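You operate a simulated robot arm through the tools that you are given. There is no shell and no other tool. Be economical: measure what you need, move in short steps, check, and stop when the job is done.

Carry out the task below with a simulated two-armed robot. There is one attempt and no reset: what you move stays moved.

## Task
Bleed and unclamp the leak jig, move its valve to FAULT and mop the puddle off the bench.
Fine: bleed first, then orange lever to OFF; keep the jig dry; FAULT is the cell of the green tray; use the purple cloth and put it back. Set down upright: what you pick out.

Only the result counts: the job must be done as asked and must still hold three seconds after the hand-in. Knocking over, shifting, dropping, spilling or breaking anything else fails it. Flat cloth is picked up by pressing the open fingertips on it (5 to 10 N) and closing them slowly along it; thin cloth reads only 2 to 8 mm in the jaws.

## Robot
Two 7-joint arms with fingered hands on one trunk, hanging from a carriage that runs on a rail from [-1.863, 0] to [0.117, 0] (x, y) and turns from -355 to 332 degrees about z. Base frame: it is fixed where the carriage stands at the start and does not move with it; the origin is on the floor, on the carriage's upright axis, x ahead of it, y to its left, z up; the surface under the hand at the start is at about z = 0.8. Units: m, degrees, N and s.
The left shoulder is at the start at [0.04, 0.177, 1.447], the right one opposite. With the tool pointing down near the work surface each hand reaches from about 0.1 to 0.72 m from the robot's upright axis, wherever it stands, measured 20 degrees to its own side. Places, roughly: FAULT cell of the green tray [0.4, -0.2, 0.8]; bleed key [0.6, -0.1, 0.8]; blue pressure knob [0.8, -0.2, 0.8]; blue tank key [1.1, -0.2, 0.8]; grey bench [0.3, -0.4, 0.4]; leak jig [0.7, -0.3, 0.8]; orange lever [0.6, -0.3, 0.9]; teal tank key [0.9, -0.2, 0.8]; white tank key [0.9, -0.2, 0.8]; yellow tank key [1, -0.2, 0.8]. Payload 4 kg a hand.
Tool frame (each hand has its own): the origin (TCP) lies between the finger pads and is the grasp point; the fingertips stand 0.03 m ahead of it; z points along the fingers, y is the line along which they close. The gripper opens to 0.104 m. The gripper's body begins 0.035 m behind the TCP. The gripper is a hand of 4 fingers: y runs from the thumb to the fingers, the wrist lies at [-0.015, -0.104, -0.178] in the tool frame, and closing takes about 1.5 s.
Orientation is that of the tool frame in the base frame, as a unit quaternion [w, x, y, z]. With the fingers straight down and the wrist toward the robot, the tool's x, y and z point along [0, 1, 0], [1, 0, 0] and [0, 0, -1] of the base frame.

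## Interface
- The arms move only by the tool move_arm. It takes "left_series", "right_series" or both (then of equal length, played together; a hand with none holds still); each is a list of rows, each an object (a shift or turn left out is 0, a gripper value left out holds the last) with "dr": the turn, a rotation vector about the base's x, y, z in units of 6 degrees (1.0 is 6 degrees), a list of three; "delta_pos": the shift along the base's x, y, z in units of 40 mm (1.0 is 40 mm), a list of three; "hand": the finger opening in m, from 0 to 0.104. In form: [{"dr": [ax, ay, az], "delta_pos": [dx, dy, dz], "hand": hand}, ...]. A call has 1 to 12 rows; each row shifts and turns the commanded pose from where the row before left it. A call with a number of a shift or a turn outside -1 to 1 is refused whole. A row lasts 0.2 s, in which the tool goes at most 0.05 m and 8.6 degrees; a call with a longer step from one row to the next is refused whole, and so is a gripper value outside its range. Where a pose cannot be reached the arm comes as near as it can. A force on the tool above 50 N (or 10 N above the force at the start of the call, whichever is more), or a blocked arm, ends the call early, and 0.2 s more pass. The fingers move at their own pace (about 0.153 m/s each) and stop on an object; they squeeze with about 23 N. The grip force told is the motor's: it shows also when the fingers shut on nothing. Time passes only in rows, and 0.2 s behind the last, so rows that do not move let the fingers close. It gives the time, the measured TCP pose, the force on the tool (base axes), the opening and the grip force at its end, in the units of the frame above (readings bear some noise), with the torque about the TCP (base axes, N m) and any sound that the robot's microphone picked up, and new pictures: "pictures" is both (left out), scene, wrist or none (wrist: the cameras of the hands that moved).
- Cameras (640 x 400 px; columns grow to the right, rows downward): "scene" is now at [0.1643, -0.0669, 1.7209]; the picture's right is [-1.00, -0.07, 0.00], its down [-0.06, 0.86, -0.51] and it looks along [0.04, -0.51, -0.86] (base axes); focal length 250 px, centre (320, 200). "left" rides on the left gripper at [-0.061, -0.092, -0.13] in its tool frame; the picture's right is [-0.81, -0.28, 0.52], its down [0.53, -0.71, 0.46] and it looks along [0.24, 0.64, 0.72] (tool axes); focal length 275 px, centre (320, 200). "right" rides on the right gripper at [0.061, -0.092, -0.13] in its tool frame; the picture's right is [-0.81, 0.28, -0.52], its down [-0.53, -0.71, 0.46] and it looks along [-0.24, 0.64, 0.72] (tool axes); focal length 275 px, centre (320, 200). There is no depth. A picture from a camera that has moved, and an enlarged one, comes with that camera's place and axes in the base frame and with its lens.
- slide_trunk(by): slides the trunk up (or, below 0, down) by that many m; the arms and the scene camera ride with it, the base frame stays. It gives what a move gives, with no picture.
- steer(legs): drives the robot by 1 to 6 legs, each [ahead, left, turn to the left] in m, m and degrees, along the robot's own axes; the way and the turn of a leg run together, so that a leg with both is an arc; at most 1.5 m and 180 degrees a leg. The arms and the cameras ride along, it lands a little off, and it stops where it bumps. It keeps to its track: a leg is cut to what the track allows. It gives what a move gives, and a new picture of the scene camera.
- hand_shape(shape, hand): the hand has 4 fingers and takes this shape, open, in about a second: jaw (thumb against the fingers, like two jaws); tri (thumb and two fingers); tip (a fingertip pinch); poke (one finger out to press); point (the index stretched); flat (the hand flat); cup (the hand cupped); fist (a fist). The gripper value then closes the fingers along that shape, each until it touches; the sizes above hold for jaw. It gives what a move gives, with no picture.
- pan_tilt(pan, tilt): turns the head with the scene camera to pan (to the left, within 86 degrees either way) and tilt (down, from -29 to 69), counted from straight ahead of the robot. It gives what a move gives, and a new picture of the scene camera.
- enlarge(camera, box): a new picture of the part [left, top, right, bottom] of that camera's present view, enlarged. It takes no simulated time.
- job_done(): hands the job in; it is judged then, once.

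Go step by step. Nothing tells you exact positions but the pictures and the camera data: compare them with the known pose of the tool, close in by small moves and look again before you grip or let go. The budget is 120 turns and 260 pictures, counting those below and the enlarged ones. Unless the task says otherwise, let go and move clear before handing in.

The tools are called after "Call:" as name(argument=value, ...) on one line, values as JSON. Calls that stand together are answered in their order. move_arm: Moves the arms, as the interface text tells. Its arguments: {"type":"object","properties":{"left_series":{"type":"array","items":{"type":"object","properties":{"dr":{"type":"array","items":{"type":"number"}},"delta_pos":{"type":"array","items":{"type":"number"}},"hand":{"type":"number"}}}},"right_series":{"type":"array","items":{"type":"object","properties":{"dr":{"type":"array","items":{"type":"number"}},"delta_pos":{"type":"array","items":{"type":"number"}},"hand":{"type":"number"}}}},"pictures":{"type":"string","enum":["both","scene","wrist","none"]}},"required":[]} The other tools are called the same way: slide_trunk (by) slides the trunk up or down; hand_shape (shape, hand) gives the hand a shape; steer (legs) drives the base; pan_tilt (pan, tilt) turns the head that bears the scene camera; enlarge (camera, box) takes an enlarged picture of a part of a camera's view; job_done () hands the job in.

At the start:

```text
time: 0.0
left_ee_pos: [0.4545, -0.063, 1.2327]
left_tcp_rot: [0.0, 0.707, 0.707, 0.0]
left_ft_force: [0.0, -0.5, 0.1]
left_wrist_torque: [0.01, -0.02, 0.06]
left_opening: 0.1035
left_grip_force: 0.1
left_shape: jaw
right_ee_pos: [0.3305, -0.4981, 1.2408]
right_tcp_rot: [0.0, 0.707, 0.707, 0.0]
right_ft_force: [0.3, -0.1, -0.4]
right_wrist_torque: [0.01, 0.01, -0.01]
right_opening: 0.1037
right_grip_force: 0.1
right_shape: jaw
trunk travel left (down, up): [-0.569, 0.194]
robot x, y, heading: [-0.0011, 0.0004, -0.1]
head pan, tilt: [-85.9, 59.5]
```

scene: 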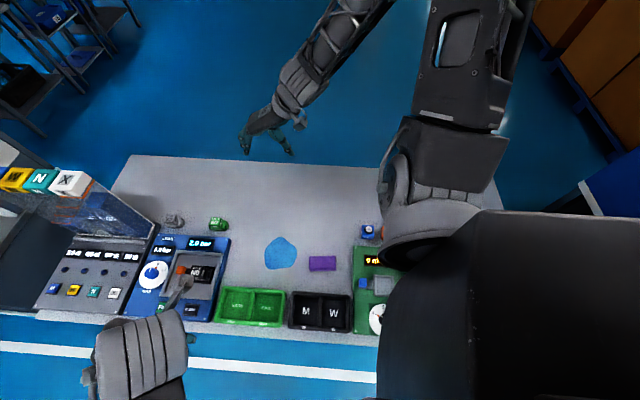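
right: 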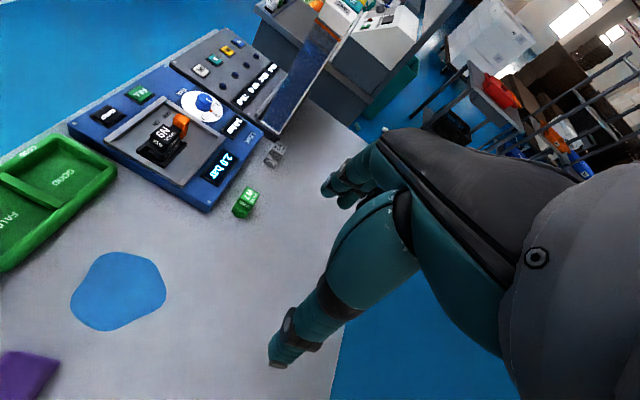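
left: 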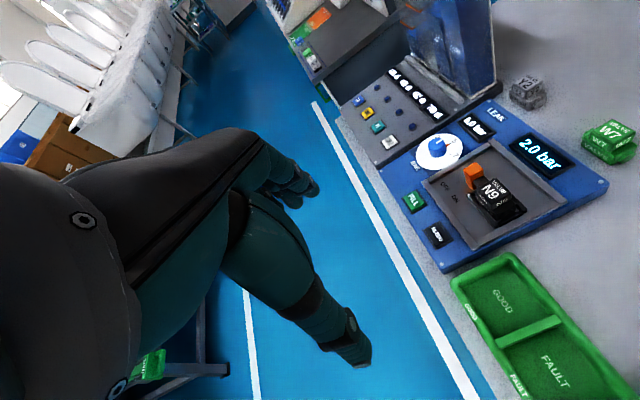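

The jig (blue) is on the left of the scene picture, with the green tray, puddle and purple cloth to its right. I'll look closer first.

Call:
enlarge(camera="left", box=[340, 40, 640, 280])

Call:
enlarge(camera="scene", box=[120, 200, 420, 350])

Call:
enlarge(camera="right", box=[60, 20, 300, 230])

```text
1.67 times, centred on (490, 160) of left
camera zoom: at [0.363, -0.1249, 1.3635], right [-0.28, -0.81, -0.52], down [-0.71, 0.53, -0.46], along [0.64, 0.24, -0.72], focal length 459 px, centre (37, 267)
```

zoom: 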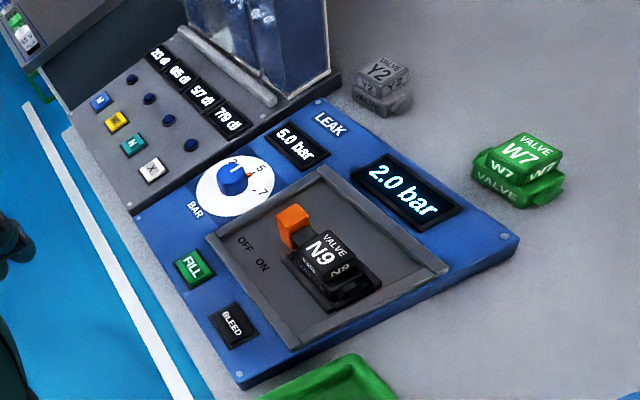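

```text
2.13 times, centred on (270, 275) of scene
camera zoom: at [0.1643, -0.0669, 1.7209], right [-1.0, -0.07, 0.0], down [-0.06, 0.86, -0.51], along [0.04, -0.51, -0.86], focal length 533 px, centre (427, 40)
```

zoom: 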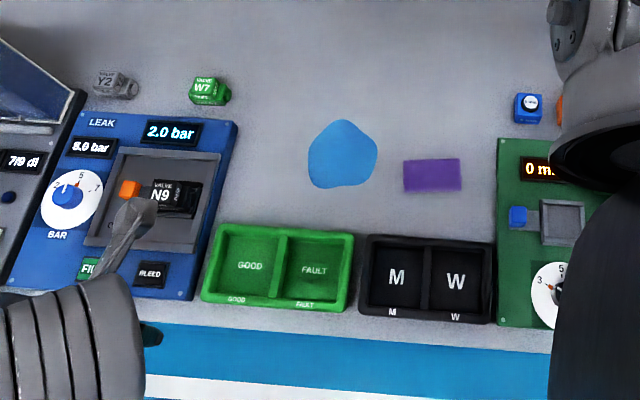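

```text
1.90 times, centred on (180, 125) of right
camera zoom: at [0.239, -0.4363, 1.3709], right [0.28, -0.81, 0.52], down [-0.71, -0.53, -0.46], along [0.64, -0.24, -0.72], focal length 524 px, centre (587, 343)
```

zoom: 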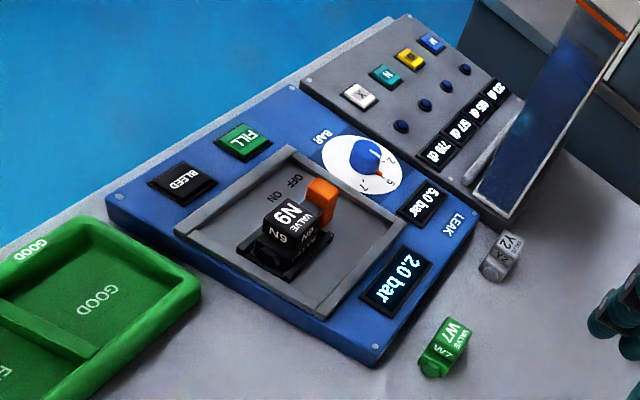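

Left hand crowds the jig view; the right hand suits the work best from slightly further ahead. I'll drive 0.1 m ahead, turn a little right, and pull the left hand aside.

Call:
move_arm(left_series=[{"delta_pos": [0, 1, 0]}, {"delta_pos": [0, 1, 0]}, {"delta_pos": [0, 1, 0]}, {"delta_pos": [0, 1, 0]}, {"delta_pos": [0, 1, 0]}], pictures="none")

Call:
steer(legs=[[0.1, 0, 0], [0, 0, -15]])

Call:
pan_tilt(pan=-25, tilt=55)

```text
time: 1.2
left_ee_pos: [0.4547, 0.1379, 1.2316]
left_tcp_rot: [0.0, 0.707, 0.707, 0.001]
left_ft_force: [0.1, -0.5, -0.2]
left_wrist_torque: [0.0, -0.01, -0.03]
left_opening: 0.1037
left_grip_force: 0.0
left_shape: jaw
right_ee_pos: [0.3305, -0.4977, 1.2405]
right_tcp_rot: [0.0, 0.707, 0.707, 0.0]
right_ft_force: [0.6, -0.1, 0.4]
right_wrist_torque: [-0.01, -0.02, 0.03]
right_opening: 0.1038
right_grip_force: 0.1
right_shape: jaw
trunk travel left (down, up): [-0.569, 0.194]
robot x, y, heading: [-0.0002, 0.0042, 0.1]
head pan, tilt: [-85.9, 59.5]
```

```text
time: 3.2
left_ee_pos: [0.5776, 0.017, 1.2308]
left_tcp_rot: [0.0, 0.792, 0.61, 0.001]
left_ft_force: [-0.3, -0.8, 0.5]
left_wrist_torque: [-0.01, 0.0, 0.04]
left_opening: 0.1039
left_grip_force: 0.1
left_shape: jaw
right_ee_pos: [0.2934, -0.5658, 1.2414]
right_tcp_rot: [0.0, 0.792, 0.61, 0.0]
right_ft_force: [-0.7, -0.3, -0.2]
right_wrist_torque: [0.02, 0.01, 0.01]
right_opening: 0.1037
right_grip_force: 0.1
right_shape: jaw
trunk travel left (down, up): [-0.569, 0.194]
robot x, y, heading: [0.1027, 0.0059, -15.1]
head pan, tilt: [-85.9, 59.5]
camera scene: at [0.243, -0.1069, 1.7209], right [-0.98, 0.19, 0.0], down [0.16, 0.85, -0.51], along [-0.1, -0.5, -0.86], focal length 250 px, centre (320, 200)
```

scene: 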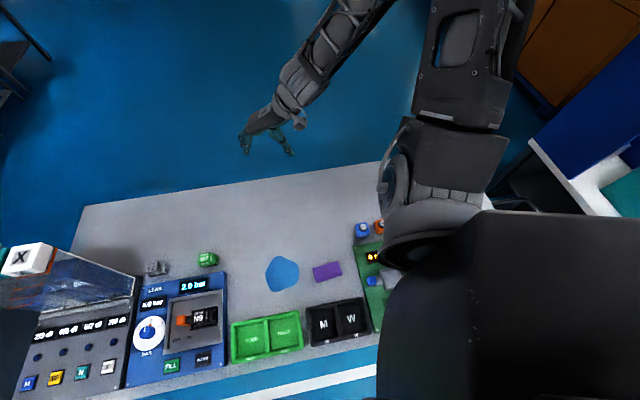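

```text
time: 4.5
left_ee_pos: [0.5771, 0.0166, 1.2314]
left_tcp_rot: [0.0, 0.792, 0.61, -0.001]
left_ft_force: [0.6, -0.1, -0.3]
left_wrist_torque: [-0.01, -0.03, 0.04]
left_opening: 0.1036
left_grip_force: 0.1
left_shape: jaw
right_ee_pos: [0.2927, -0.5664, 1.2407]
right_tcp_rot: [0.0, 0.792, 0.61, 0.0]
right_ft_force: [0.3, -0.1, -0.8]
right_wrist_torque: [-0.02, 0.0, 0.02]
right_opening: 0.1033
right_grip_force: 0.0
right_shape: jaw
trunk travel left (down, up): [-0.569, 0.194]
robot x, y, heading: [0.0989, 0.002, -14.9]
head pan, tilt: [-25.0, 55.0]
camera scene: at [0.3109, -0.0871, 1.7264], right [-0.64, -0.77, 0.0], down [-0.63, 0.53, -0.57], along [0.44, -0.37, -0.82], focal length 250 px, centre (320, 200)
```

scene: 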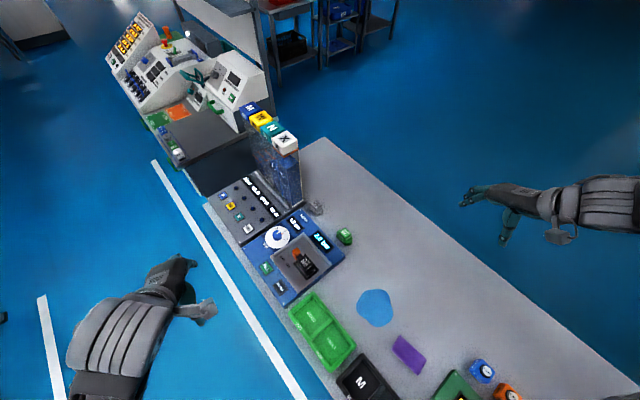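

Good view. Enlarging the jig from here for triangulation.

Call:
enlarge(camera="scene", box=[220, 200, 380, 310])

Call:
enlarge(camera="right", box=[0, 0, 640, 400])

Call:
enlarge(camera="left", box=[320, 0, 640, 200])

```text
3.64 times, centred on (300, 255) of scene
camera zoom: at [0.3109, -0.0871, 1.7264], right [-0.64, -0.77, 0.0], down [-0.63, 0.53, -0.57], along [0.44, -0.37, -0.82], focal length 908 px, centre (393, 0)
```

zoom: 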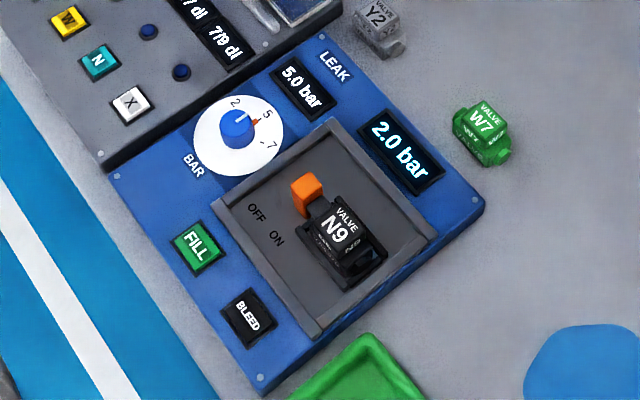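

```text
1.00 times, centred on (320, 200) of right (not enlarged: the box is as wide or as high as the picture)
camera zoom: at [0.2207, -0.4828, 1.371], right [0.06, -0.85, 0.52], down [-0.83, -0.33, -0.46], along [0.56, -0.4, -0.72], focal length 275 px, centre (320, 200)
```

zoom: 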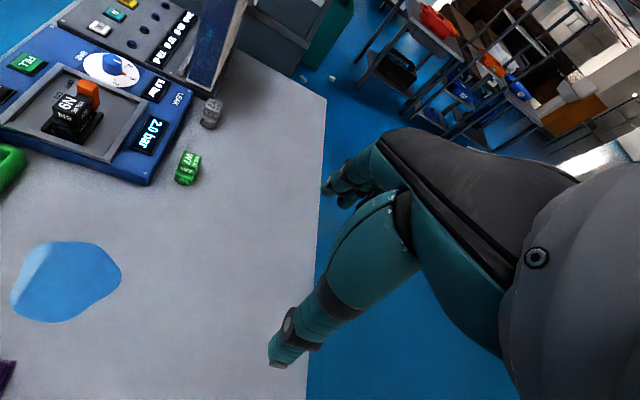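

```text
2.00 times, centred on (480, 100) of left
camera zoom: at [0.472, -0.0202, 1.3621], right [-0.47, -0.71, -0.52], down [-0.55, 0.7, -0.46], along [0.69, 0.07, -0.72], focal length 551 px, centre (0, 400)
```

zoom: 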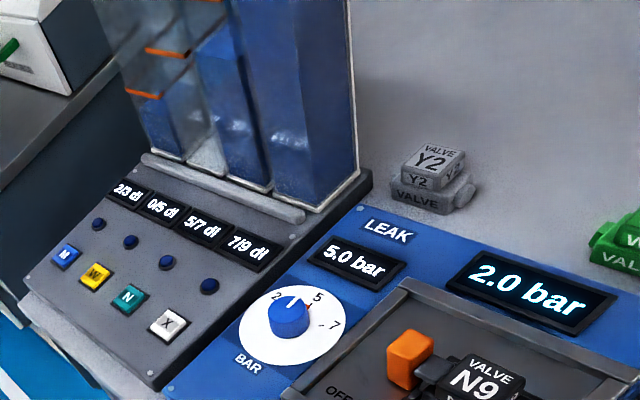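

Estimates: BLEED key ≈ (0.598, -0.143, 0.83), valve top ≈ (0.598, -0.254, 0.87), lever ≈ (0.637, -0.251). I'll shape the right hand to poke and bring it above the bleed key.

Call:
hand_shape(shape="poke", hand="right")

Call:
move_arm(right_series=[{"delta_pos": [0.635, 0.88, -0.3]}, {"delta_pos": [0.635, 0.88, -0.3]}, {"delta_pos": [0.635, 0.88, -0.3]}, {"delta_pos": [0.635, 0.88, -0.3]}, {"delta_pos": [0.635, 0.88, -0.3]}, {"delta_pos": [0.635, 0.88, -0.3]}, {"delta_pos": [0.635, 0.88, -0.3]}, {"delta_pos": [0.635, 0.88, -0.3]}, {"delta_pos": [0.635, 0.88, -0.3]}, {"delta_pos": [0.635, 0.88, -0.3]}, {"delta_pos": [0.635, 0.88, -0.3]}, {"delta_pos": [0.635, 0.88, -0.3]}], pictures="both")

```text
time: 5.5
left_ee_pos: [0.5765, 0.0164, 1.2305]
left_tcp_rot: [0.0, 0.792, 0.61, -0.001]
left_ft_force: [-0.6, 0.1, 0.1]
left_wrist_torque: [-0.01, 0.01, -0.03]
left_opening: 0.1038
left_grip_force: 0.1
left_shape: jaw
right_ee_pos: [0.2929, -0.5647, 1.242]
right_tcp_rot: [0.0, 0.792, 0.61, 0.0]
right_ft_force: [-0.1, 0.3, 0.2]
right_wrist_torque: [0.02, -0.01, -0.01]
right_opening: 0.0
right_grip_force: 0.1
right_shape: poke
trunk travel left (down, up): [-0.569, 0.194]
robot x, y, heading: [0.1041, -0.0029, -15.0]
head pan, tilt: [-25.0, 55.0]
```

```text
time: 8.1
left_ee_pos: [0.5773, 0.0171, 1.2324]
left_tcp_rot: [0.0, 0.792, 0.61, 0.0]
left_ft_force: [0.7, 0.6, 0.8]
left_wrist_torque: [0.06, -0.02, 0.05]
left_opening: 0.104
left_grip_force: 0.1
left_shape: jaw
right_ee_pos: [0.5976, -0.1417, 1.0941]
right_tcp_rot: [0.0, 0.792, 0.61, 0.0]
right_ft_force: [-0.6, 0.5, -0.2]
right_wrist_torque: [-0.04, -0.03, -0.03]
right_opening: 0.0
right_grip_force: 0.0
right_shape: poke
trunk travel left (down, up): [-0.569, 0.194]
robot x, y, heading: [0.1005, -0.0029, -14.7]
head pan, tilt: [-25.0, 55.0]
camera scene: at [0.3111, -0.0869, 1.7265], right [-0.64, -0.77, 0.0], down [-0.63, 0.53, -0.57], along [0.44, -0.37, -0.82], focal length 250 px, centre (320, 200)
camera right: at [0.5245, -0.0596, 1.2249], right [0.06, -0.85, 0.52], down [-0.83, -0.33, -0.46], along [0.56, -0.4, -0.72], focal length 275 px, centre (320, 200)
```

scene: 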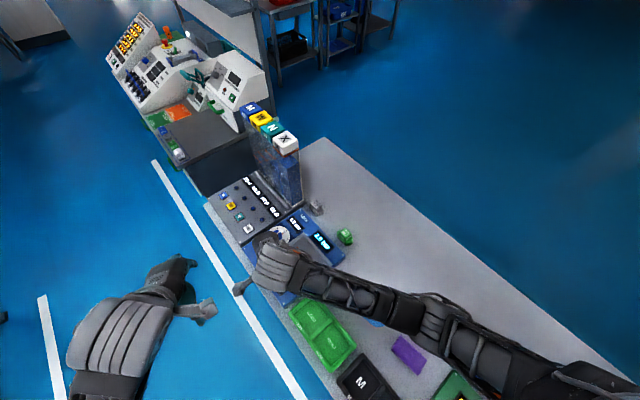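
right: 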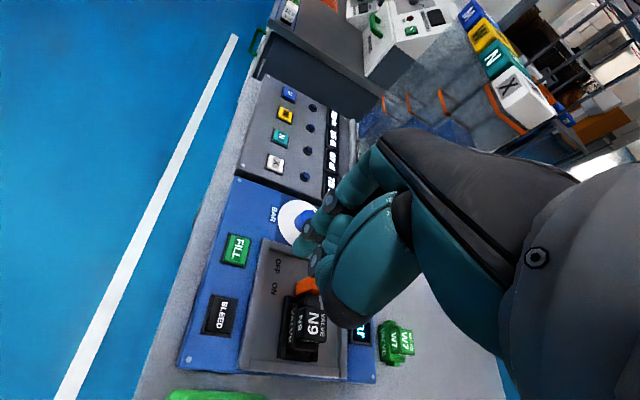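

The poking tip seems near where TCP+0.03 should project. I zoom in to confirm.

Call:
enlarge(camera="right", box=[180, 140, 440, 380])

Call:
enlarge(camera="left", box=[320, 100, 640, 400])

```text
1.67 times, centred on (310, 260) of right
camera zoom: at [0.5245, -0.0596, 1.2249], right [0.06, -0.85, 0.52], down [-0.83, -0.33, -0.46], along [0.56, -0.4, -0.72], focal length 459 px, centre (337, 100)
```

zoom: 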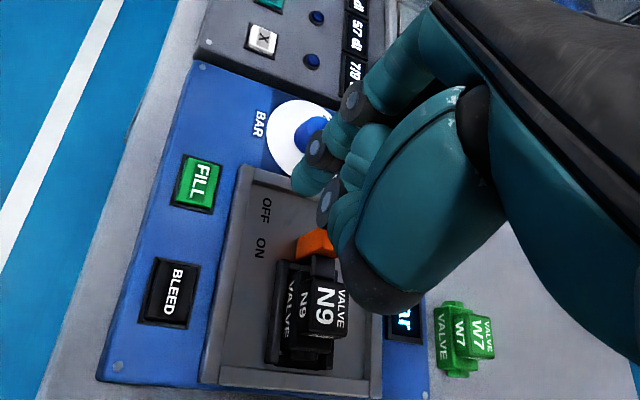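

```text
1.33 times, centred on (480, 250) of left
camera zoom: at [0.4722, -0.0199, 1.3622], right [-0.47, -0.71, -0.52], down [-0.55, 0.7, -0.46], along [0.69, 0.07, -0.72], focal length 367 px, centre (107, 133)
```

zoom: 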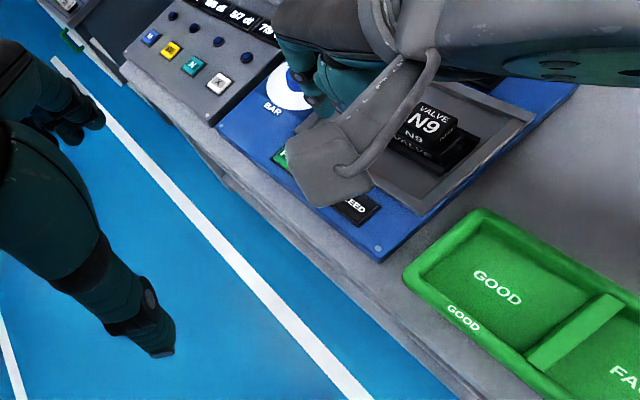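

Tip is about 4 cm ahead of the TCP, nearly on its axis. Descend to above the key and check.

Call:
move_arm(right_series=[{"delta_pos": [-0.1, 0, -1]}, {"delta_pos": [-0.1, 0, -1]}, {"delta_pos": [0, 0, -1]}, {"delta_pos": [0, 0, -1]}, {"delta_pos": [0, 0, -0.5]}], pictures="wrist")

Call:
enlarge(camera="right", box=[200, 140, 440, 340])

Call:
enlarge(camera="left", box=[400, 60, 640, 260])

```text
time: 9.2
left_ee_pos: [0.5777, 0.016, 1.2313]
left_tcp_rot: [0.0, 0.792, 0.61, 0.0]
left_ft_force: [1.0, 1.0, 0.5]
left_wrist_torque: [-0.04, 0.04, -0.02]
left_opening: 0.1037
left_grip_force: 0.1
left_shape: jaw
right_ee_pos: [0.5918, -0.1406, 0.916]
right_tcp_rot: [0.0, 0.792, 0.61, 0.0]
right_ft_force: [-0.1, -0.1, -0.1]
right_wrist_torque: [-0.01, -0.02, 0.01]
right_opening: 0.0
right_grip_force: 0.1
right_shape: poke
trunk travel left (down, up): [-0.569, 0.194]
robot x, y, heading: [0.1012, -0.001, -14.7]
head pan, tilt: [-25.0, 55.0]
camera right: at [0.5178, -0.0587, 1.0461], right [0.06, -0.85, 0.52], down [-0.83, -0.33, -0.46], along [0.56, -0.4, -0.72], focal length 275 px, centre (320, 200)
```

right: 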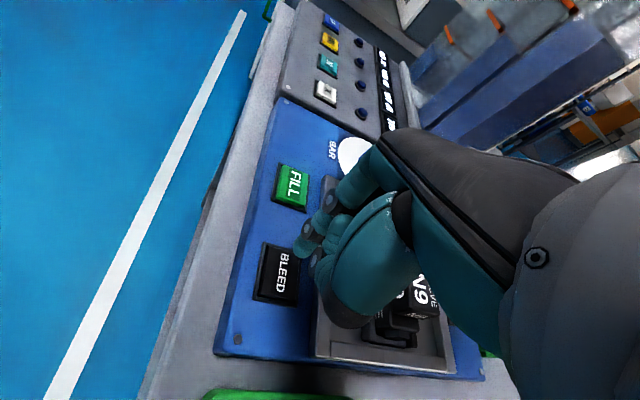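

```text
2.00 times, centred on (320, 240) of right
camera zoom: at [0.5178, -0.0587, 1.0461], right [0.06, -0.85, 0.52], down [-0.83, -0.33, -0.46], along [0.56, -0.4, -0.72], focal length 551 px, centre (320, 120)
```

zoom: 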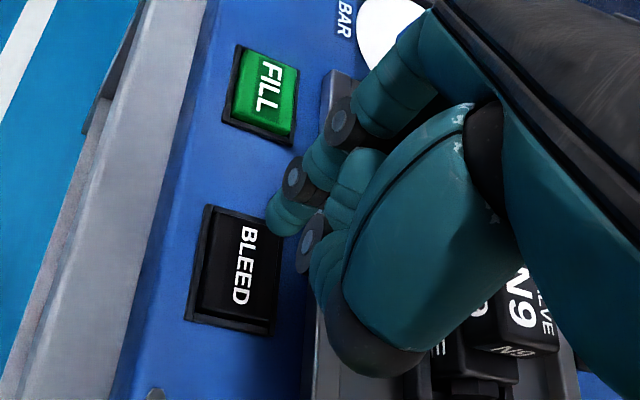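

```text
2.00 times, centred on (520, 160) of left
camera zoom: at [0.472, -0.0202, 1.3621], right [-0.47, -0.71, -0.52], down [-0.55, 0.7, -0.46], along [0.69, 0.07, -0.72], focal length 551 px, centre (-80, 280)
```

zoom: 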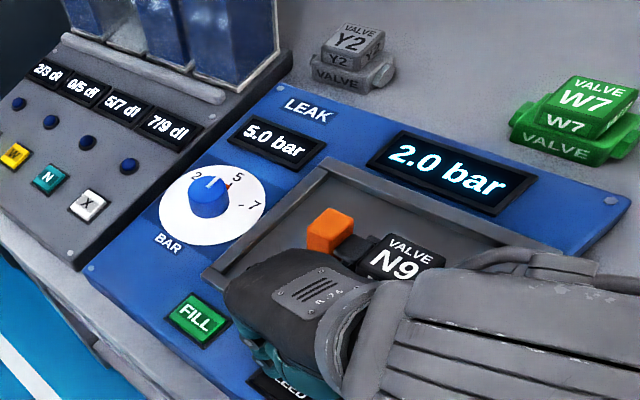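

Tip is aligned over BLEED. Pressing down in small steps.

Call:
move_arm(right_series=[{"delta_pos": [-0.12, 0, -0.4]}, {"delta_pos": [0, 0, -0.3]}, {"delta_pos": [0, 0, -0.15]}, {"delta_pos": [0, 0, 0]}], pictures="wrist")

```text
time: 10.2
left_ee_pos: [0.5774, 0.0163, 1.2312]
left_tcp_rot: [0.0, 0.792, 0.611, 0.0]
left_ft_force: [-0.1, 1.0, -0.3]
left_wrist_torque: [-0.01, -0.01, 0.02]
left_opening: 0.1038
left_grip_force: 0.0
left_shape: jaw
right_ee_pos: [0.5851, -0.142, 0.8832]
right_tcp_rot: [0.0, 0.793, 0.61, -0.001]
right_ft_force: [-0.2, 0.0, 0.2]
right_wrist_torque: [0.01, 0.0, -0.01]
right_opening: 0.0
right_grip_force: 0.0
right_shape: poke
trunk travel left (down, up): [-0.569, 0.194]
robot x, y, heading: [0.1001, -0.0006, -14.9]
head pan, tilt: [-25.0, 55.0]
camera right: at [0.5129, -0.0596, 1.0131], right [0.06, -0.85, 0.52], down [-0.83, -0.33, -0.46], along [0.56, -0.4, -0.72], focal length 275 px, centre (320, 200)
```

right: 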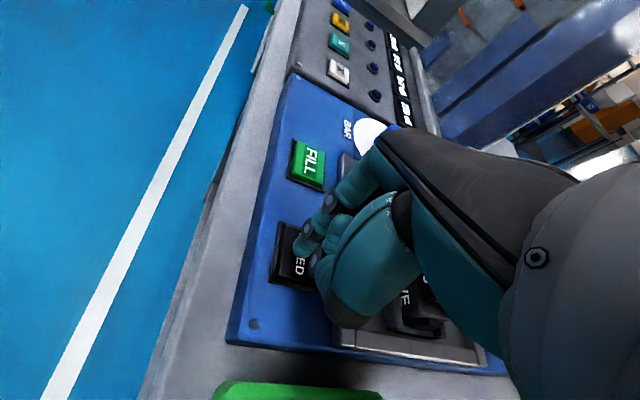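

Call:
move_arm(right_series=[{"delta_pos": [0, 0, -0.1]}, {"delta_pos": [0, 0, -0.1]}], pictures="none")

Call:
enlarge(camera="left", box=[400, 60, 640, 260])

Call:
enlarge(camera="right", box=[240, 160, 400, 300])

```text
time: 10.8
left_ee_pos: [0.5761, 0.0161, 1.2313]
left_tcp_rot: [0.001, 0.792, 0.61, 0.0]
left_ft_force: [0.4, 0.3, -0.2]
left_wrist_torque: [0.0, -0.02, 0.01]
left_opening: 0.1038
left_grip_force: 0.1
left_shape: jaw
right_ee_pos: [0.5848, -0.1426, 0.8748]
right_tcp_rot: [0.0, 0.792, 0.61, 0.0]
right_ft_force: [0.4, 0.3, 0.2]
right_wrist_torque: [-0.01, 0.01, -0.02]
right_opening: 0.0
right_grip_force: 0.0
right_shape: poke
trunk travel left (down, up): [-0.569, 0.194]
robot x, y, heading: [0.1029, -0.0031, -15.1]
head pan, tilt: [-25.0, 55.0]
```

```text
2.00 times, centred on (520, 160) of left
camera zoom: at [0.472, -0.0202, 1.3621], right [-0.47, -0.71, -0.52], down [-0.55, 0.7, -0.46], along [0.69, 0.07, -0.72], focal length 551 px, centre (-80, 280)
```

zoom: 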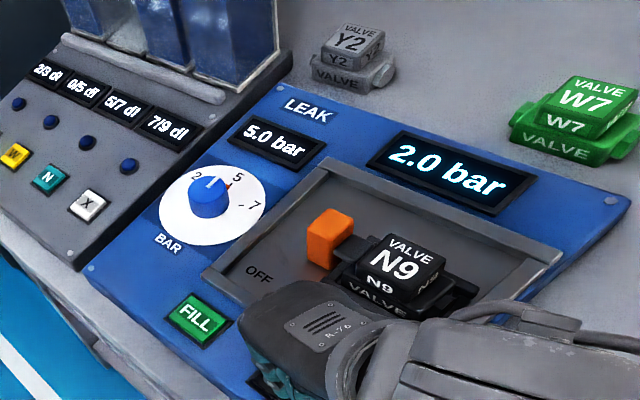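

```text
2.86 times, centred on (320, 230) of right
camera zoom: at [0.5126, -0.0598, 1.0056], right [0.06, -0.85, 0.52], down [-0.83, -0.33, -0.46], along [0.56, -0.4, -0.72], focal length 786 px, centre (320, 114)
```

zoom: 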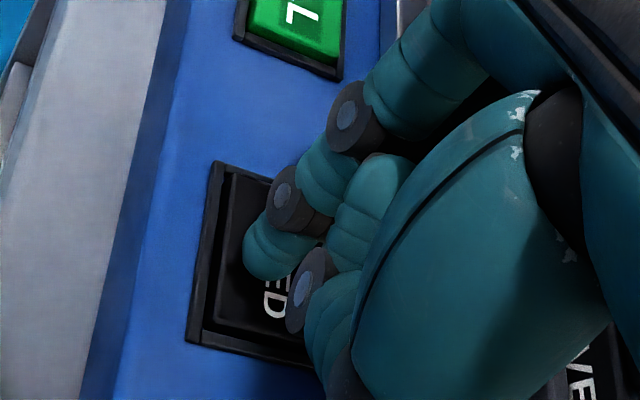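

Call:
move_arm(right_series=[{"delta_pos": [0, 0, -0.1]}, {"delta_pos": [0, 0, -0.1]}, {"delta_pos": [0, 0, -0.1]}], pictures="none")

Call:
enlarge(camera="left", box=[400, 60, 640, 260])

```text
time: 11.7
left_ee_pos: [0.5772, 0.0169, 1.2317]
left_tcp_rot: [0.001, 0.793, 0.61, 0.0]
left_ft_force: [0.2, -0.8, -0.4]
left_wrist_torque: [0.04, 0.0, 0.02]
left_opening: 0.1037
left_grip_force: 0.1
left_shape: jaw
right_ee_pos: [0.5872, -0.144, 0.8661]
right_tcp_rot: [0.002, 0.792, 0.61, 0.002]
right_ft_force: [-2.9, -0.6, 16.2]
right_wrist_torque: [-0.07, 0.14, -0.02]
right_opening: 0.0001
right_grip_force: 0.1
right_shape: poke
trunk travel left (down, up): [-0.569, 0.194]
robot x, y, heading: [0.1026, 0.0017, -15.1]
head pan, tilt: [-25.0, 55.0]
heard: click
```

```text
2.00 times, centred on (520, 160) of left
camera zoom: at [0.4722, -0.0205, 1.3625], right [-0.47, -0.71, -0.52], down [-0.55, 0.7, -0.46], along [0.69, 0.07, -0.72], focal length 551 px, centre (-80, 280)
```

zoom: 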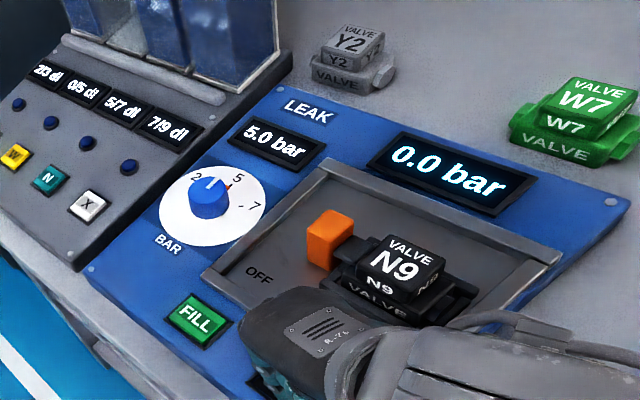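

0.0 bar: bled. Now raising the hand and moving back to look closely at the lever.

Call:
move_arm(right_series=[{"delta_pos": [0, 0, 0.5]}, {"delta_pos": [0, 0, 1]}, {"delta_pos": [0, 0, 1]}, {"delta_pos": [-0.6, -0.7, 0.6]}, {"delta_pos": [-0.6, -0.7, 0.2]}, {"delta_pos": [-0.6, -0.7, 0]}], pictures="wrist")

Call:
hand_shape(shape="jaw", hand="right")

Call:
enlarge(camera="right", box=[160, 80, 400, 280])

Call:
enlarge(camera="left", box=[440, 100, 600, 220])

```text
time: 13.1
left_ee_pos: [0.5772, 0.0167, 1.2313]
left_tcp_rot: [0.0, 0.793, 0.61, 0.0]
left_ft_force: [0.9, 0.0, 0.1]
left_wrist_torque: [0.01, 0.01, -0.01]
left_opening: 0.1036
left_grip_force: 0.0
left_shape: jaw
right_ee_pos: [0.5141, -0.2273, 0.9949]
right_tcp_rot: [0.0, 0.792, 0.61, -0.002]
right_ft_force: [-0.3, 0.3, 0.5]
right_wrist_torque: [0.0, 0.0, 0.01]
right_opening: 0.0
right_grip_force: 0.0
right_shape: poke
trunk travel left (down, up): [-0.569, 0.194]
robot x, y, heading: [0.0999, 0.0006, -14.9]
head pan, tilt: [-25.0, 55.0]
camera right: at [0.4415, -0.1449, 1.124], right [0.06, -0.85, 0.52], down [-0.83, -0.33, -0.46], along [0.56, -0.4, -0.72], focal length 275 px, centre (320, 200)
```

right: 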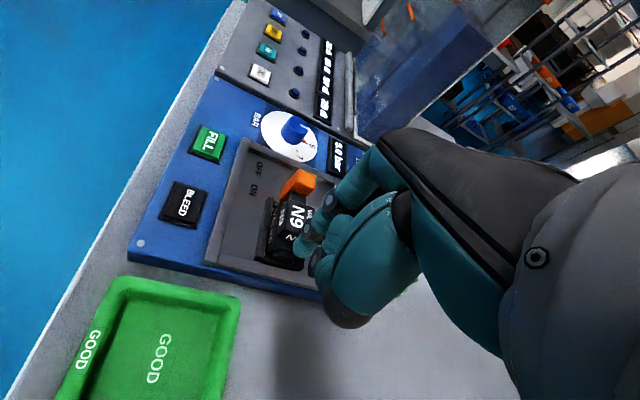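

```text
time: 13.9
left_ee_pos: [0.577, 0.0165, 1.2304]
left_tcp_rot: [0.0, 0.792, 0.61, 0.0]
left_ft_force: [-0.3, 0.7, -0.4]
left_wrist_torque: [-0.01, 0.02, -0.01]
left_opening: 0.1037
left_grip_force: 0.1
left_shape: jaw
right_ee_pos: [0.514, -0.2271, 0.9937]
right_tcp_rot: [0.0, 0.792, 0.61, -0.001]
right_ft_force: [-0.2, -0.2, 0.7]
right_wrist_torque: [-0.01, 0.03, 0.0]
right_opening: 0.104
right_grip_force: 0.0
right_shape: jaw
trunk travel left (down, up): [-0.569, 0.194]
robot x, y, heading: [0.1038, -0.0007, -14.5]
head pan, tilt: [-25.0, 55.0]
```

```text
2.00 times, centred on (280, 180) of right
camera zoom: at [0.4424, -0.1444, 1.1238], right [0.06, -0.85, 0.52], down [-0.83, -0.33, -0.46], along [0.56, -0.4, -0.72], focal length 551 px, centre (400, 240)
```

zoom: 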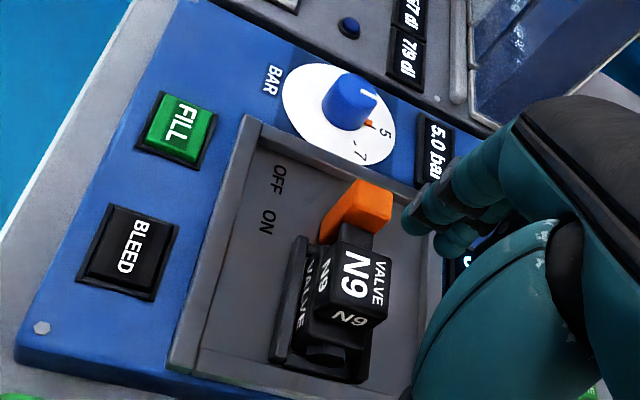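

```text
3.33 times, centred on (520, 160) of left
camera zoom: at [0.472, -0.0202, 1.3621], right [-0.47, -0.71, -0.52], down [-0.55, 0.7, -0.46], along [0.69, 0.07, -0.72], focal length 918 px, centre (-347, 333)
```

zoom: 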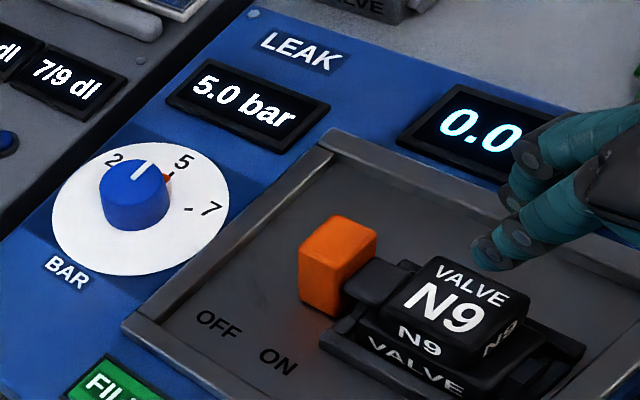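

The lever is an orange block on a bar pointing at the valve; OFF is toward +x. I'll yaw the right hand so the jaws close along y, and hover over the lever.

Call:
move_arm(right_series=[{"dr": [0, 0, -1], "delta_pos": [0.2, -0.05, 0.1]}, {"dr": [0, 0, -1], "delta_pos": [0.2, -0.05, 0.1]}, {"dr": [0, 0, -1], "delta_pos": [0.2, -0.05, 0.1]}, {"dr": [0, 0, -1], "delta_pos": [0.2, -0.05, 0.1]}, {"dr": [0, 0, -1], "delta_pos": [0.2, -0.05, 0.1]}, {"dr": [0, 0, -1], "delta_pos": [0.2, -0.05, 0.1]}, {"dr": [0, 0, -1], "delta_pos": [0.2, -0.05, 0.1]}, {"dr": [0, 0, -1], "delta_pos": [0.3, -0.05, 0]}, {"dr": [0, 0, -1], "delta_pos": [0.3, -0.05, 0]}, {"dr": [0, 0, -1], "delta_pos": [0.3, -0.05, 0]}, {"dr": [0, 0, -1], "delta_pos": [0.3, -0.05, 0]}, {"dr": [0, 0, -1], "delta_pos": [0.4, -0.05, 0]}], pictures="both")

Call:
enlarge(camera="left", box=[440, 60, 600, 180])

```text
time: 15.4
left_ee_pos: [0.5769, 0.0168, 1.2308]
left_tcp_rot: [0.0, 0.793, 0.609, 0.0]
left_ft_force: [-0.2, 1.0, 0.4]
left_wrist_torque: [-0.01, -0.02, -0.01]
left_opening: 0.1037
left_grip_force: 0.0
left_shape: jaw
right_ee_pos: [0.535, -0.3069, 0.9945]
right_tcp_rot: [0.065, 0.935, 0.343, -0.055]
right_ft_force: [-0.3, 0.5, 1.3]
right_wrist_torque: [-0.03, -0.03, -0.02]
right_opening: 0.1039
right_grip_force: 0.1
right_shape: jaw
trunk travel left (down, up): [-0.569, 0.194]
robot x, y, heading: [0.1013, 0.0021, -14.6]
head pan, tilt: [-25.0, 55.0]
stopped in row 7 (right hand): the arm was blocked; the commanded pose is now the measured one
camera scene: at [0.311, -0.0871, 1.7264], right [-0.64, -0.77, 0.0], down [-0.63, 0.52, -0.57], along [0.44, -0.37, -0.82], focal length 250 px, centre (320, 200)
camera right: at [0.5293, -0.1772, 1.106], right [-0.41, -0.64, 0.65], down [-0.89, 0.13, -0.43], along [0.19, -0.76, -0.62], focal length 275 px, centre (320, 200)
```

scene: 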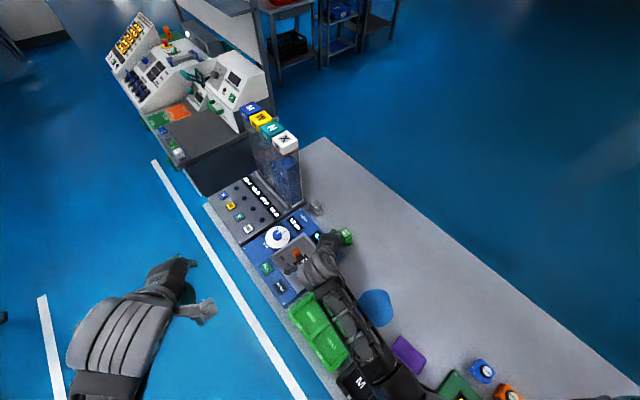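
right: 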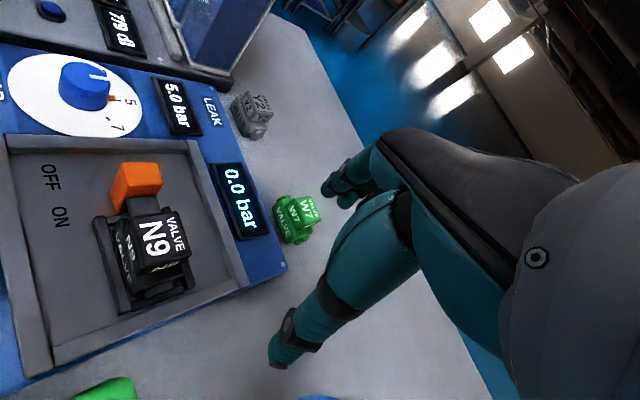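

```text
3.33 times, centred on (520, 120) of left
camera zoom: at [0.472, -0.0202, 1.3622], right [-0.47, -0.71, -0.52], down [-0.55, 0.7, -0.46], along [0.69, 0.07, -0.72], focal length 918 px, centre (-347, 467)
```

zoom: 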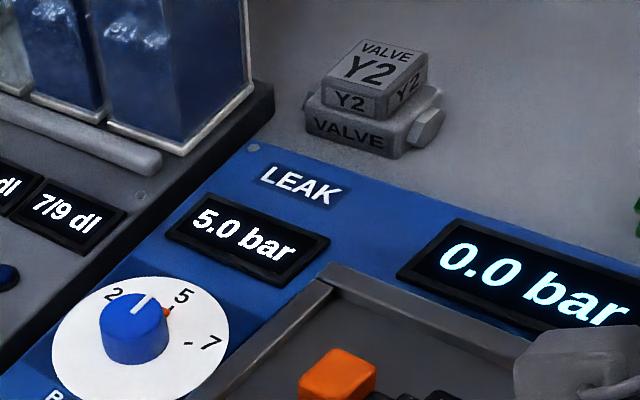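

Clockwise yaw hits a joint limit. Instead I'll use normal yaw with the thumb dropped into the gap between valve and lever; go to hover over the lever with 6 cm opening.

Call:
move_arm(right_series=[{"dr": [0.187, 0.016, 0.92], "delta_pos": [0.336, 0.153, -0.03], "hand": 0.06}, {"dr": [0.187, 0.016, 0.92], "delta_pos": [0.336, 0.153, -0.03]}, {"dr": [0.187, 0.016, 0.92], "delta_pos": [0.336, 0.153, -0.03]}, {"dr": [0.187, 0.016, 0.92], "delta_pos": [0.336, 0.153, -0.03]}, {"dr": [0.187, 0.016, 0.92], "delta_pos": [0.336, 0.153, -0.03]}, {"dr": [0.187, 0.016, 0.92], "delta_pos": [0.336, 0.153, -0.03]}, {"dr": [0.187, 0.016, 0.92], "delta_pos": [0.336, 0.153, -0.03]}, {"dr": [0.187, 0.016, 0.92], "delta_pos": [0.336, 0.153, -0.03]}, {"dr": [0.187, 0.016, 0.92], "delta_pos": [0.336, 0.153, -0.03]}, {}], pictures="wrist")

Call:
enlarge(camera="left", box=[440, 60, 600, 200])

Call:
enlarge(camera="right", box=[180, 140, 420, 360])

```text
time: 17.6
left_ee_pos: [0.5773, 0.0155, 1.2312]
left_tcp_rot: [0.0, 0.793, 0.61, 0.0]
left_ft_force: [0.5, 0.3, 0.7]
left_wrist_torque: [0.0, 0.01, -0.01]
left_opening: 0.1036
left_grip_force: 0.0
left_shape: jaw
right_ee_pos: [0.6541, -0.2495, 0.9832]
right_tcp_rot: [-0.002, 0.704, 0.71, 0.0]
right_ft_force: [0.5, 0.1, 0.7]
right_wrist_torque: [-0.03, 0.04, 0.01]
right_opening: 0.0606
right_grip_force: 0.0
right_shape: jaw
trunk travel left (down, up): [-0.569, 0.194]
robot x, y, heading: [0.1015, -0.0041, -15.0]
head pan, tilt: [-25.0, 55.0]
camera right: at [0.564, -0.1889, 1.114], right [0.28, -0.81, 0.51], down [-0.71, -0.53, -0.45], along [0.64, -0.24, -0.73], focal length 275 px, centre (320, 200)
```

right: 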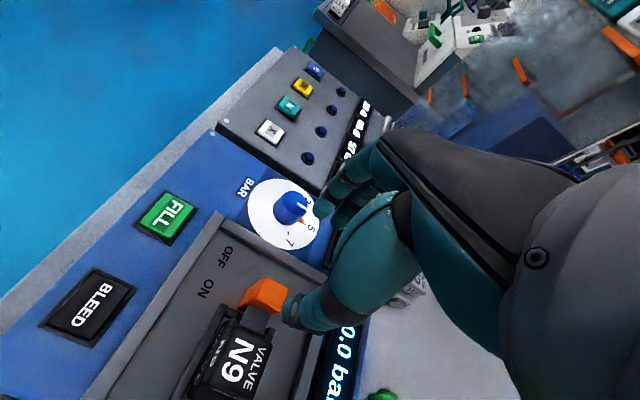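

```text
2.86 times, centred on (520, 130) of left
camera zoom: at [0.4719, -0.0202, 1.3621], right [-0.47, -0.71, -0.52], down [-0.55, 0.7, -0.46], along [0.69, 0.07, -0.72], focal length 786 px, centre (-251, 400)
```

zoom: 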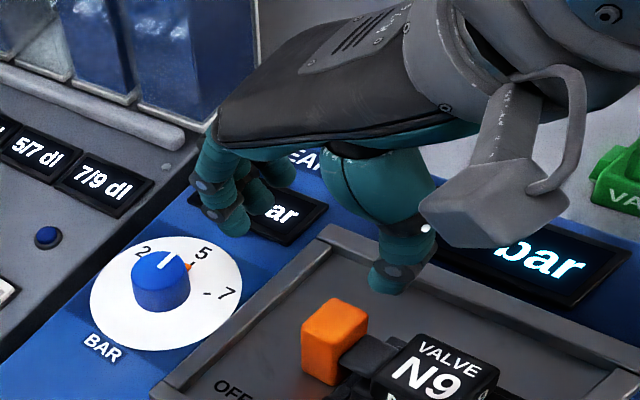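

```text
1.82 times, centred on (300, 250) of right
camera zoom: at [0.564, -0.1889, 1.114], right [0.28, -0.81, 0.51], down [-0.71, -0.53, -0.45], along [0.64, -0.24, -0.73], focal length 500 px, centre (356, 109)
```

zoom: 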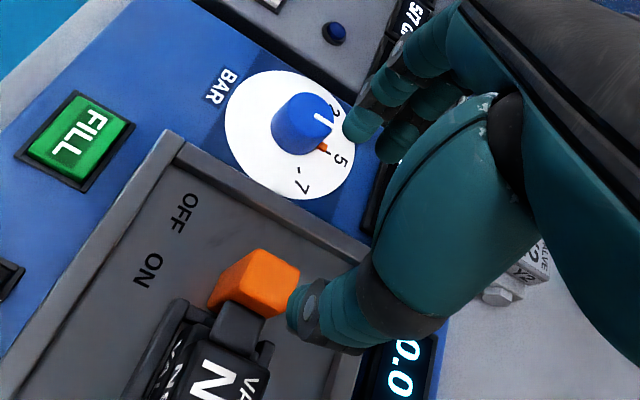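

Thumb is clear. I'll narrow to 4.5 cm, centre and lower until the tips just overlap the lever's top, above the valve cap.

Call:
move_arm(right_series=[{"delta_pos": [-0.15, -0.04, -0.4], "hand": 0.045}, {"delta_pos": [0, 0, -0.5]}, {"delta_pos": [0, 0, -0.5]}, {}], pictures="none")

Call:
enlarge(camera="left", box=[460, 80, 600, 200])

Call:
enlarge(camera="right", box=[220, 180, 400, 360])

Call:
enlarge(camera="scene", box=[240, 200, 360, 300])

```text
time: 18.6
left_ee_pos: [0.5758, 0.016, 1.2318]
left_tcp_rot: [0.0, 0.793, 0.609, 0.0]
left_ft_force: [0.1, 0.2, 0.3]
left_wrist_torque: [0.01, -0.02, -0.02]
left_opening: 0.1036
left_grip_force: 0.0
left_shape: jaw
right_ee_pos: [0.6491, -0.251, 0.9278]
right_tcp_rot: [-0.003, 0.705, 0.709, -0.001]
right_ft_force: [0.2, 0.6, 0.3]
right_wrist_torque: [0.02, -0.05, 0.03]
right_opening: 0.0453
right_grip_force: 0.0
right_shape: jaw
trunk travel left (down, up): [-0.569, 0.194]
robot x, y, heading: [0.1055, -0.0019, -14.9]
head pan, tilt: [-25.0, 55.0]
```

```text
3.33 times, centred on (530, 140) of left
camera zoom: at [0.472, -0.0202, 1.3621], right [-0.47, -0.71, -0.52], down [-0.55, 0.7, -0.46], along [0.69, 0.07, -0.72], focal length 918 px, centre (-380, 400)
```

zoom: 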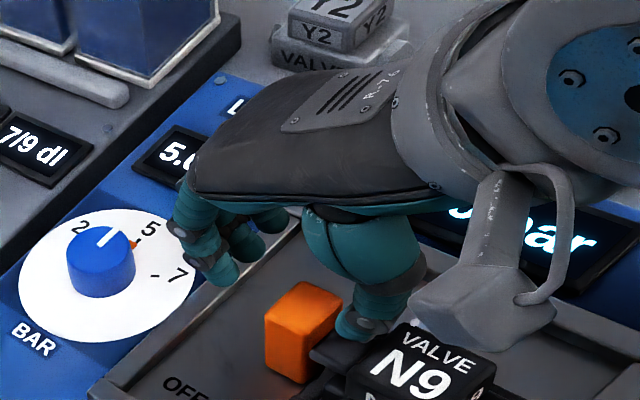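

```text
2.22 times, centred on (310, 270) of right
camera zoom: at [0.5584, -0.1907, 1.0572], right [0.28, -0.81, 0.51], down [-0.71, -0.53, -0.45], along [0.64, -0.24, -0.73], focal length 612 px, centre (342, 44)
```

zoom: 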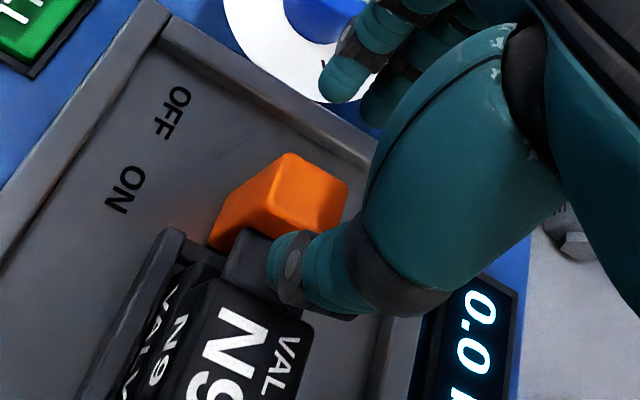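

```text
4.00 times, centred on (300, 250) of scene
camera zoom: at [0.311, -0.0871, 1.7264], right [-0.64, -0.77, 0.0], down [-0.63, 0.52, -0.57], along [0.44, -0.37, -0.82], focal length 999 px, centre (400, 0)
```

zoom: 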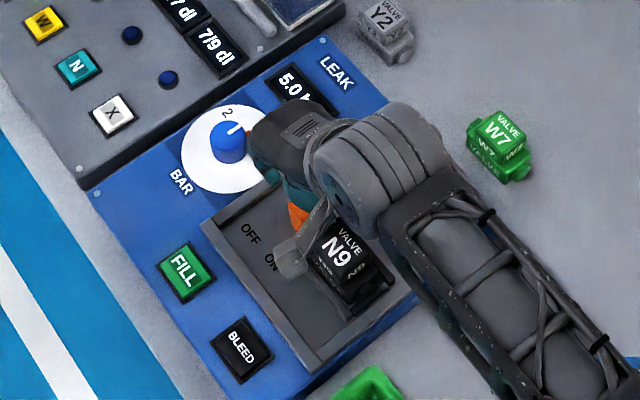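

Call:
move_arm(right_series=[{"delta_pos": [-0.05, 0, -0.2]}, {"delta_pos": [0, 0, -0.15]}, {}], pictures="none")

Call:
enlarge(camera="left", box=[460, 80, 600, 200])

Call:
enlarge(camera="right", box=[220, 180, 400, 360])

```text
time: 19.4
left_ee_pos: [0.5768, 0.0165, 1.2319]
left_tcp_rot: [0.0, 0.792, 0.61, 0.0]
left_ft_force: [0.3, -0.2, -0.9]
left_wrist_torque: [-0.05, -0.03, 0.0]
left_opening: 0.1039
left_grip_force: 0.0
left_shape: jaw
right_ee_pos: [0.6482, -0.2509, 0.9128]
right_tcp_rot: [-0.002, 0.706, 0.708, 0.001]
right_ft_force: [0.6, -0.2, 0.8]
right_wrist_torque: [0.0, -0.01, -0.02]
right_opening: 0.0446
right_grip_force: 0.0
right_shape: jaw
trunk travel left (down, up): [-0.569, 0.194]
robot x, y, heading: [0.1006, -0.0002, -14.6]
head pan, tilt: [-25.0, 55.0]
```

```text
3.33 times, centred on (530, 140) of left
camera zoom: at [0.4722, -0.0202, 1.3622], right [-0.47, -0.71, -0.52], down [-0.55, 0.7, -0.46], along [0.69, 0.07, -0.72], focal length 918 px, centre (-380, 400)
```

zoom: 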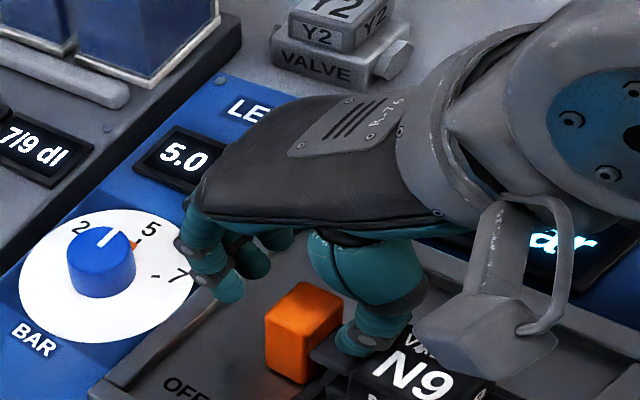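

```text
2.22 times, centred on (310, 270) of right
camera zoom: at [0.5562, -0.1911, 1.0438], right [0.28, -0.81, 0.51], down [-0.71, -0.53, -0.45], along [0.64, -0.24, -0.73], focal length 612 px, centre (342, 44)
```

zoom: 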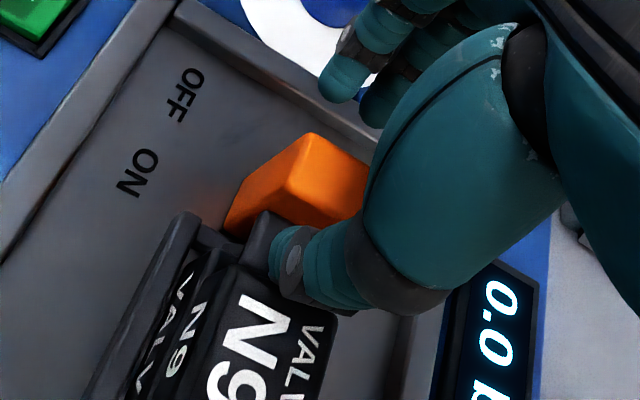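

Thumb is in the gap behind the lever. Pushing gently toward +x.

Call:
move_arm(right_series=[{"delta_pos": [0.15, 0, 0]}, {"delta_pos": [0.15, 0, 0]}, {"delta_pos": [0.15, 0, 0]}, {"delta_pos": [0.15, 0, 0]}], pictures="none")

Call:
enlarge(camera="left", box=[460, 80, 600, 200])

Call:
enlarge(camera="right", box=[220, 180, 400, 360])

```text
time: 20.4
left_ee_pos: [0.5764, 0.0168, 1.2315]
left_tcp_rot: [0.0, 0.792, 0.61, -0.001]
left_ft_force: [1.0, 0.4, -0.9]
left_wrist_torque: [0.01, 0.0, 0.0]
left_opening: 0.1037
left_grip_force: 0.1
left_shape: jaw
right_ee_pos: [0.6707, -0.2516, 0.9125]
right_tcp_rot: [-0.003, 0.706, 0.709, 0.0]
right_ft_force: [-1.6, -0.1, 0.6]
right_wrist_torque: [0.03, 0.05, -0.01]
right_opening: 0.0478
right_grip_force: 0.1
right_shape: jaw
trunk travel left (down, up): [-0.569, 0.194]
robot x, y, heading: [0.1016, 0.002, -14.8]
head pan, tilt: [-25.0, 55.0]
```

```text
3.33 times, centred on (530, 140) of left
camera zoom: at [0.4718, -0.0203, 1.362], right [-0.47, -0.71, -0.52], down [-0.55, 0.7, -0.46], along [0.69, 0.07, -0.72], focal length 918 px, centre (-380, 400)
```

zoom: 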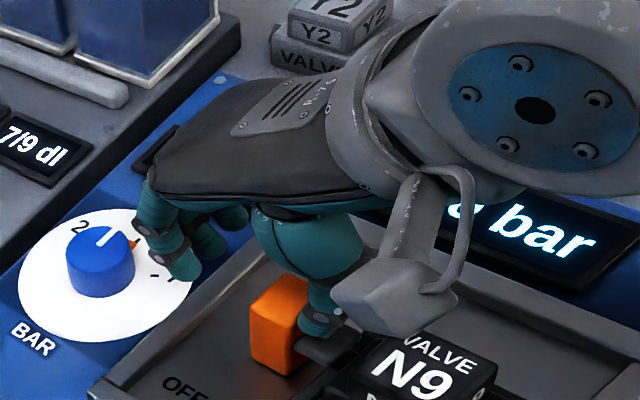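

```text
2.22 times, centred on (310, 270) of right
camera zoom: at [0.5798, -0.1908, 1.0432], right [0.28, -0.81, 0.51], down [-0.71, -0.53, -0.45], along [0.64, -0.24, -0.73], focal length 612 px, centre (342, 44)
```

zoom: 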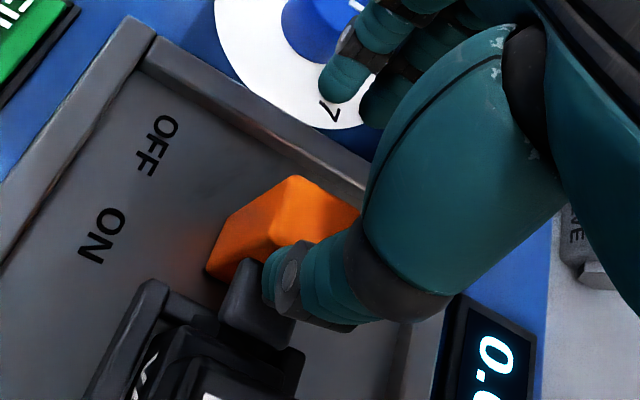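

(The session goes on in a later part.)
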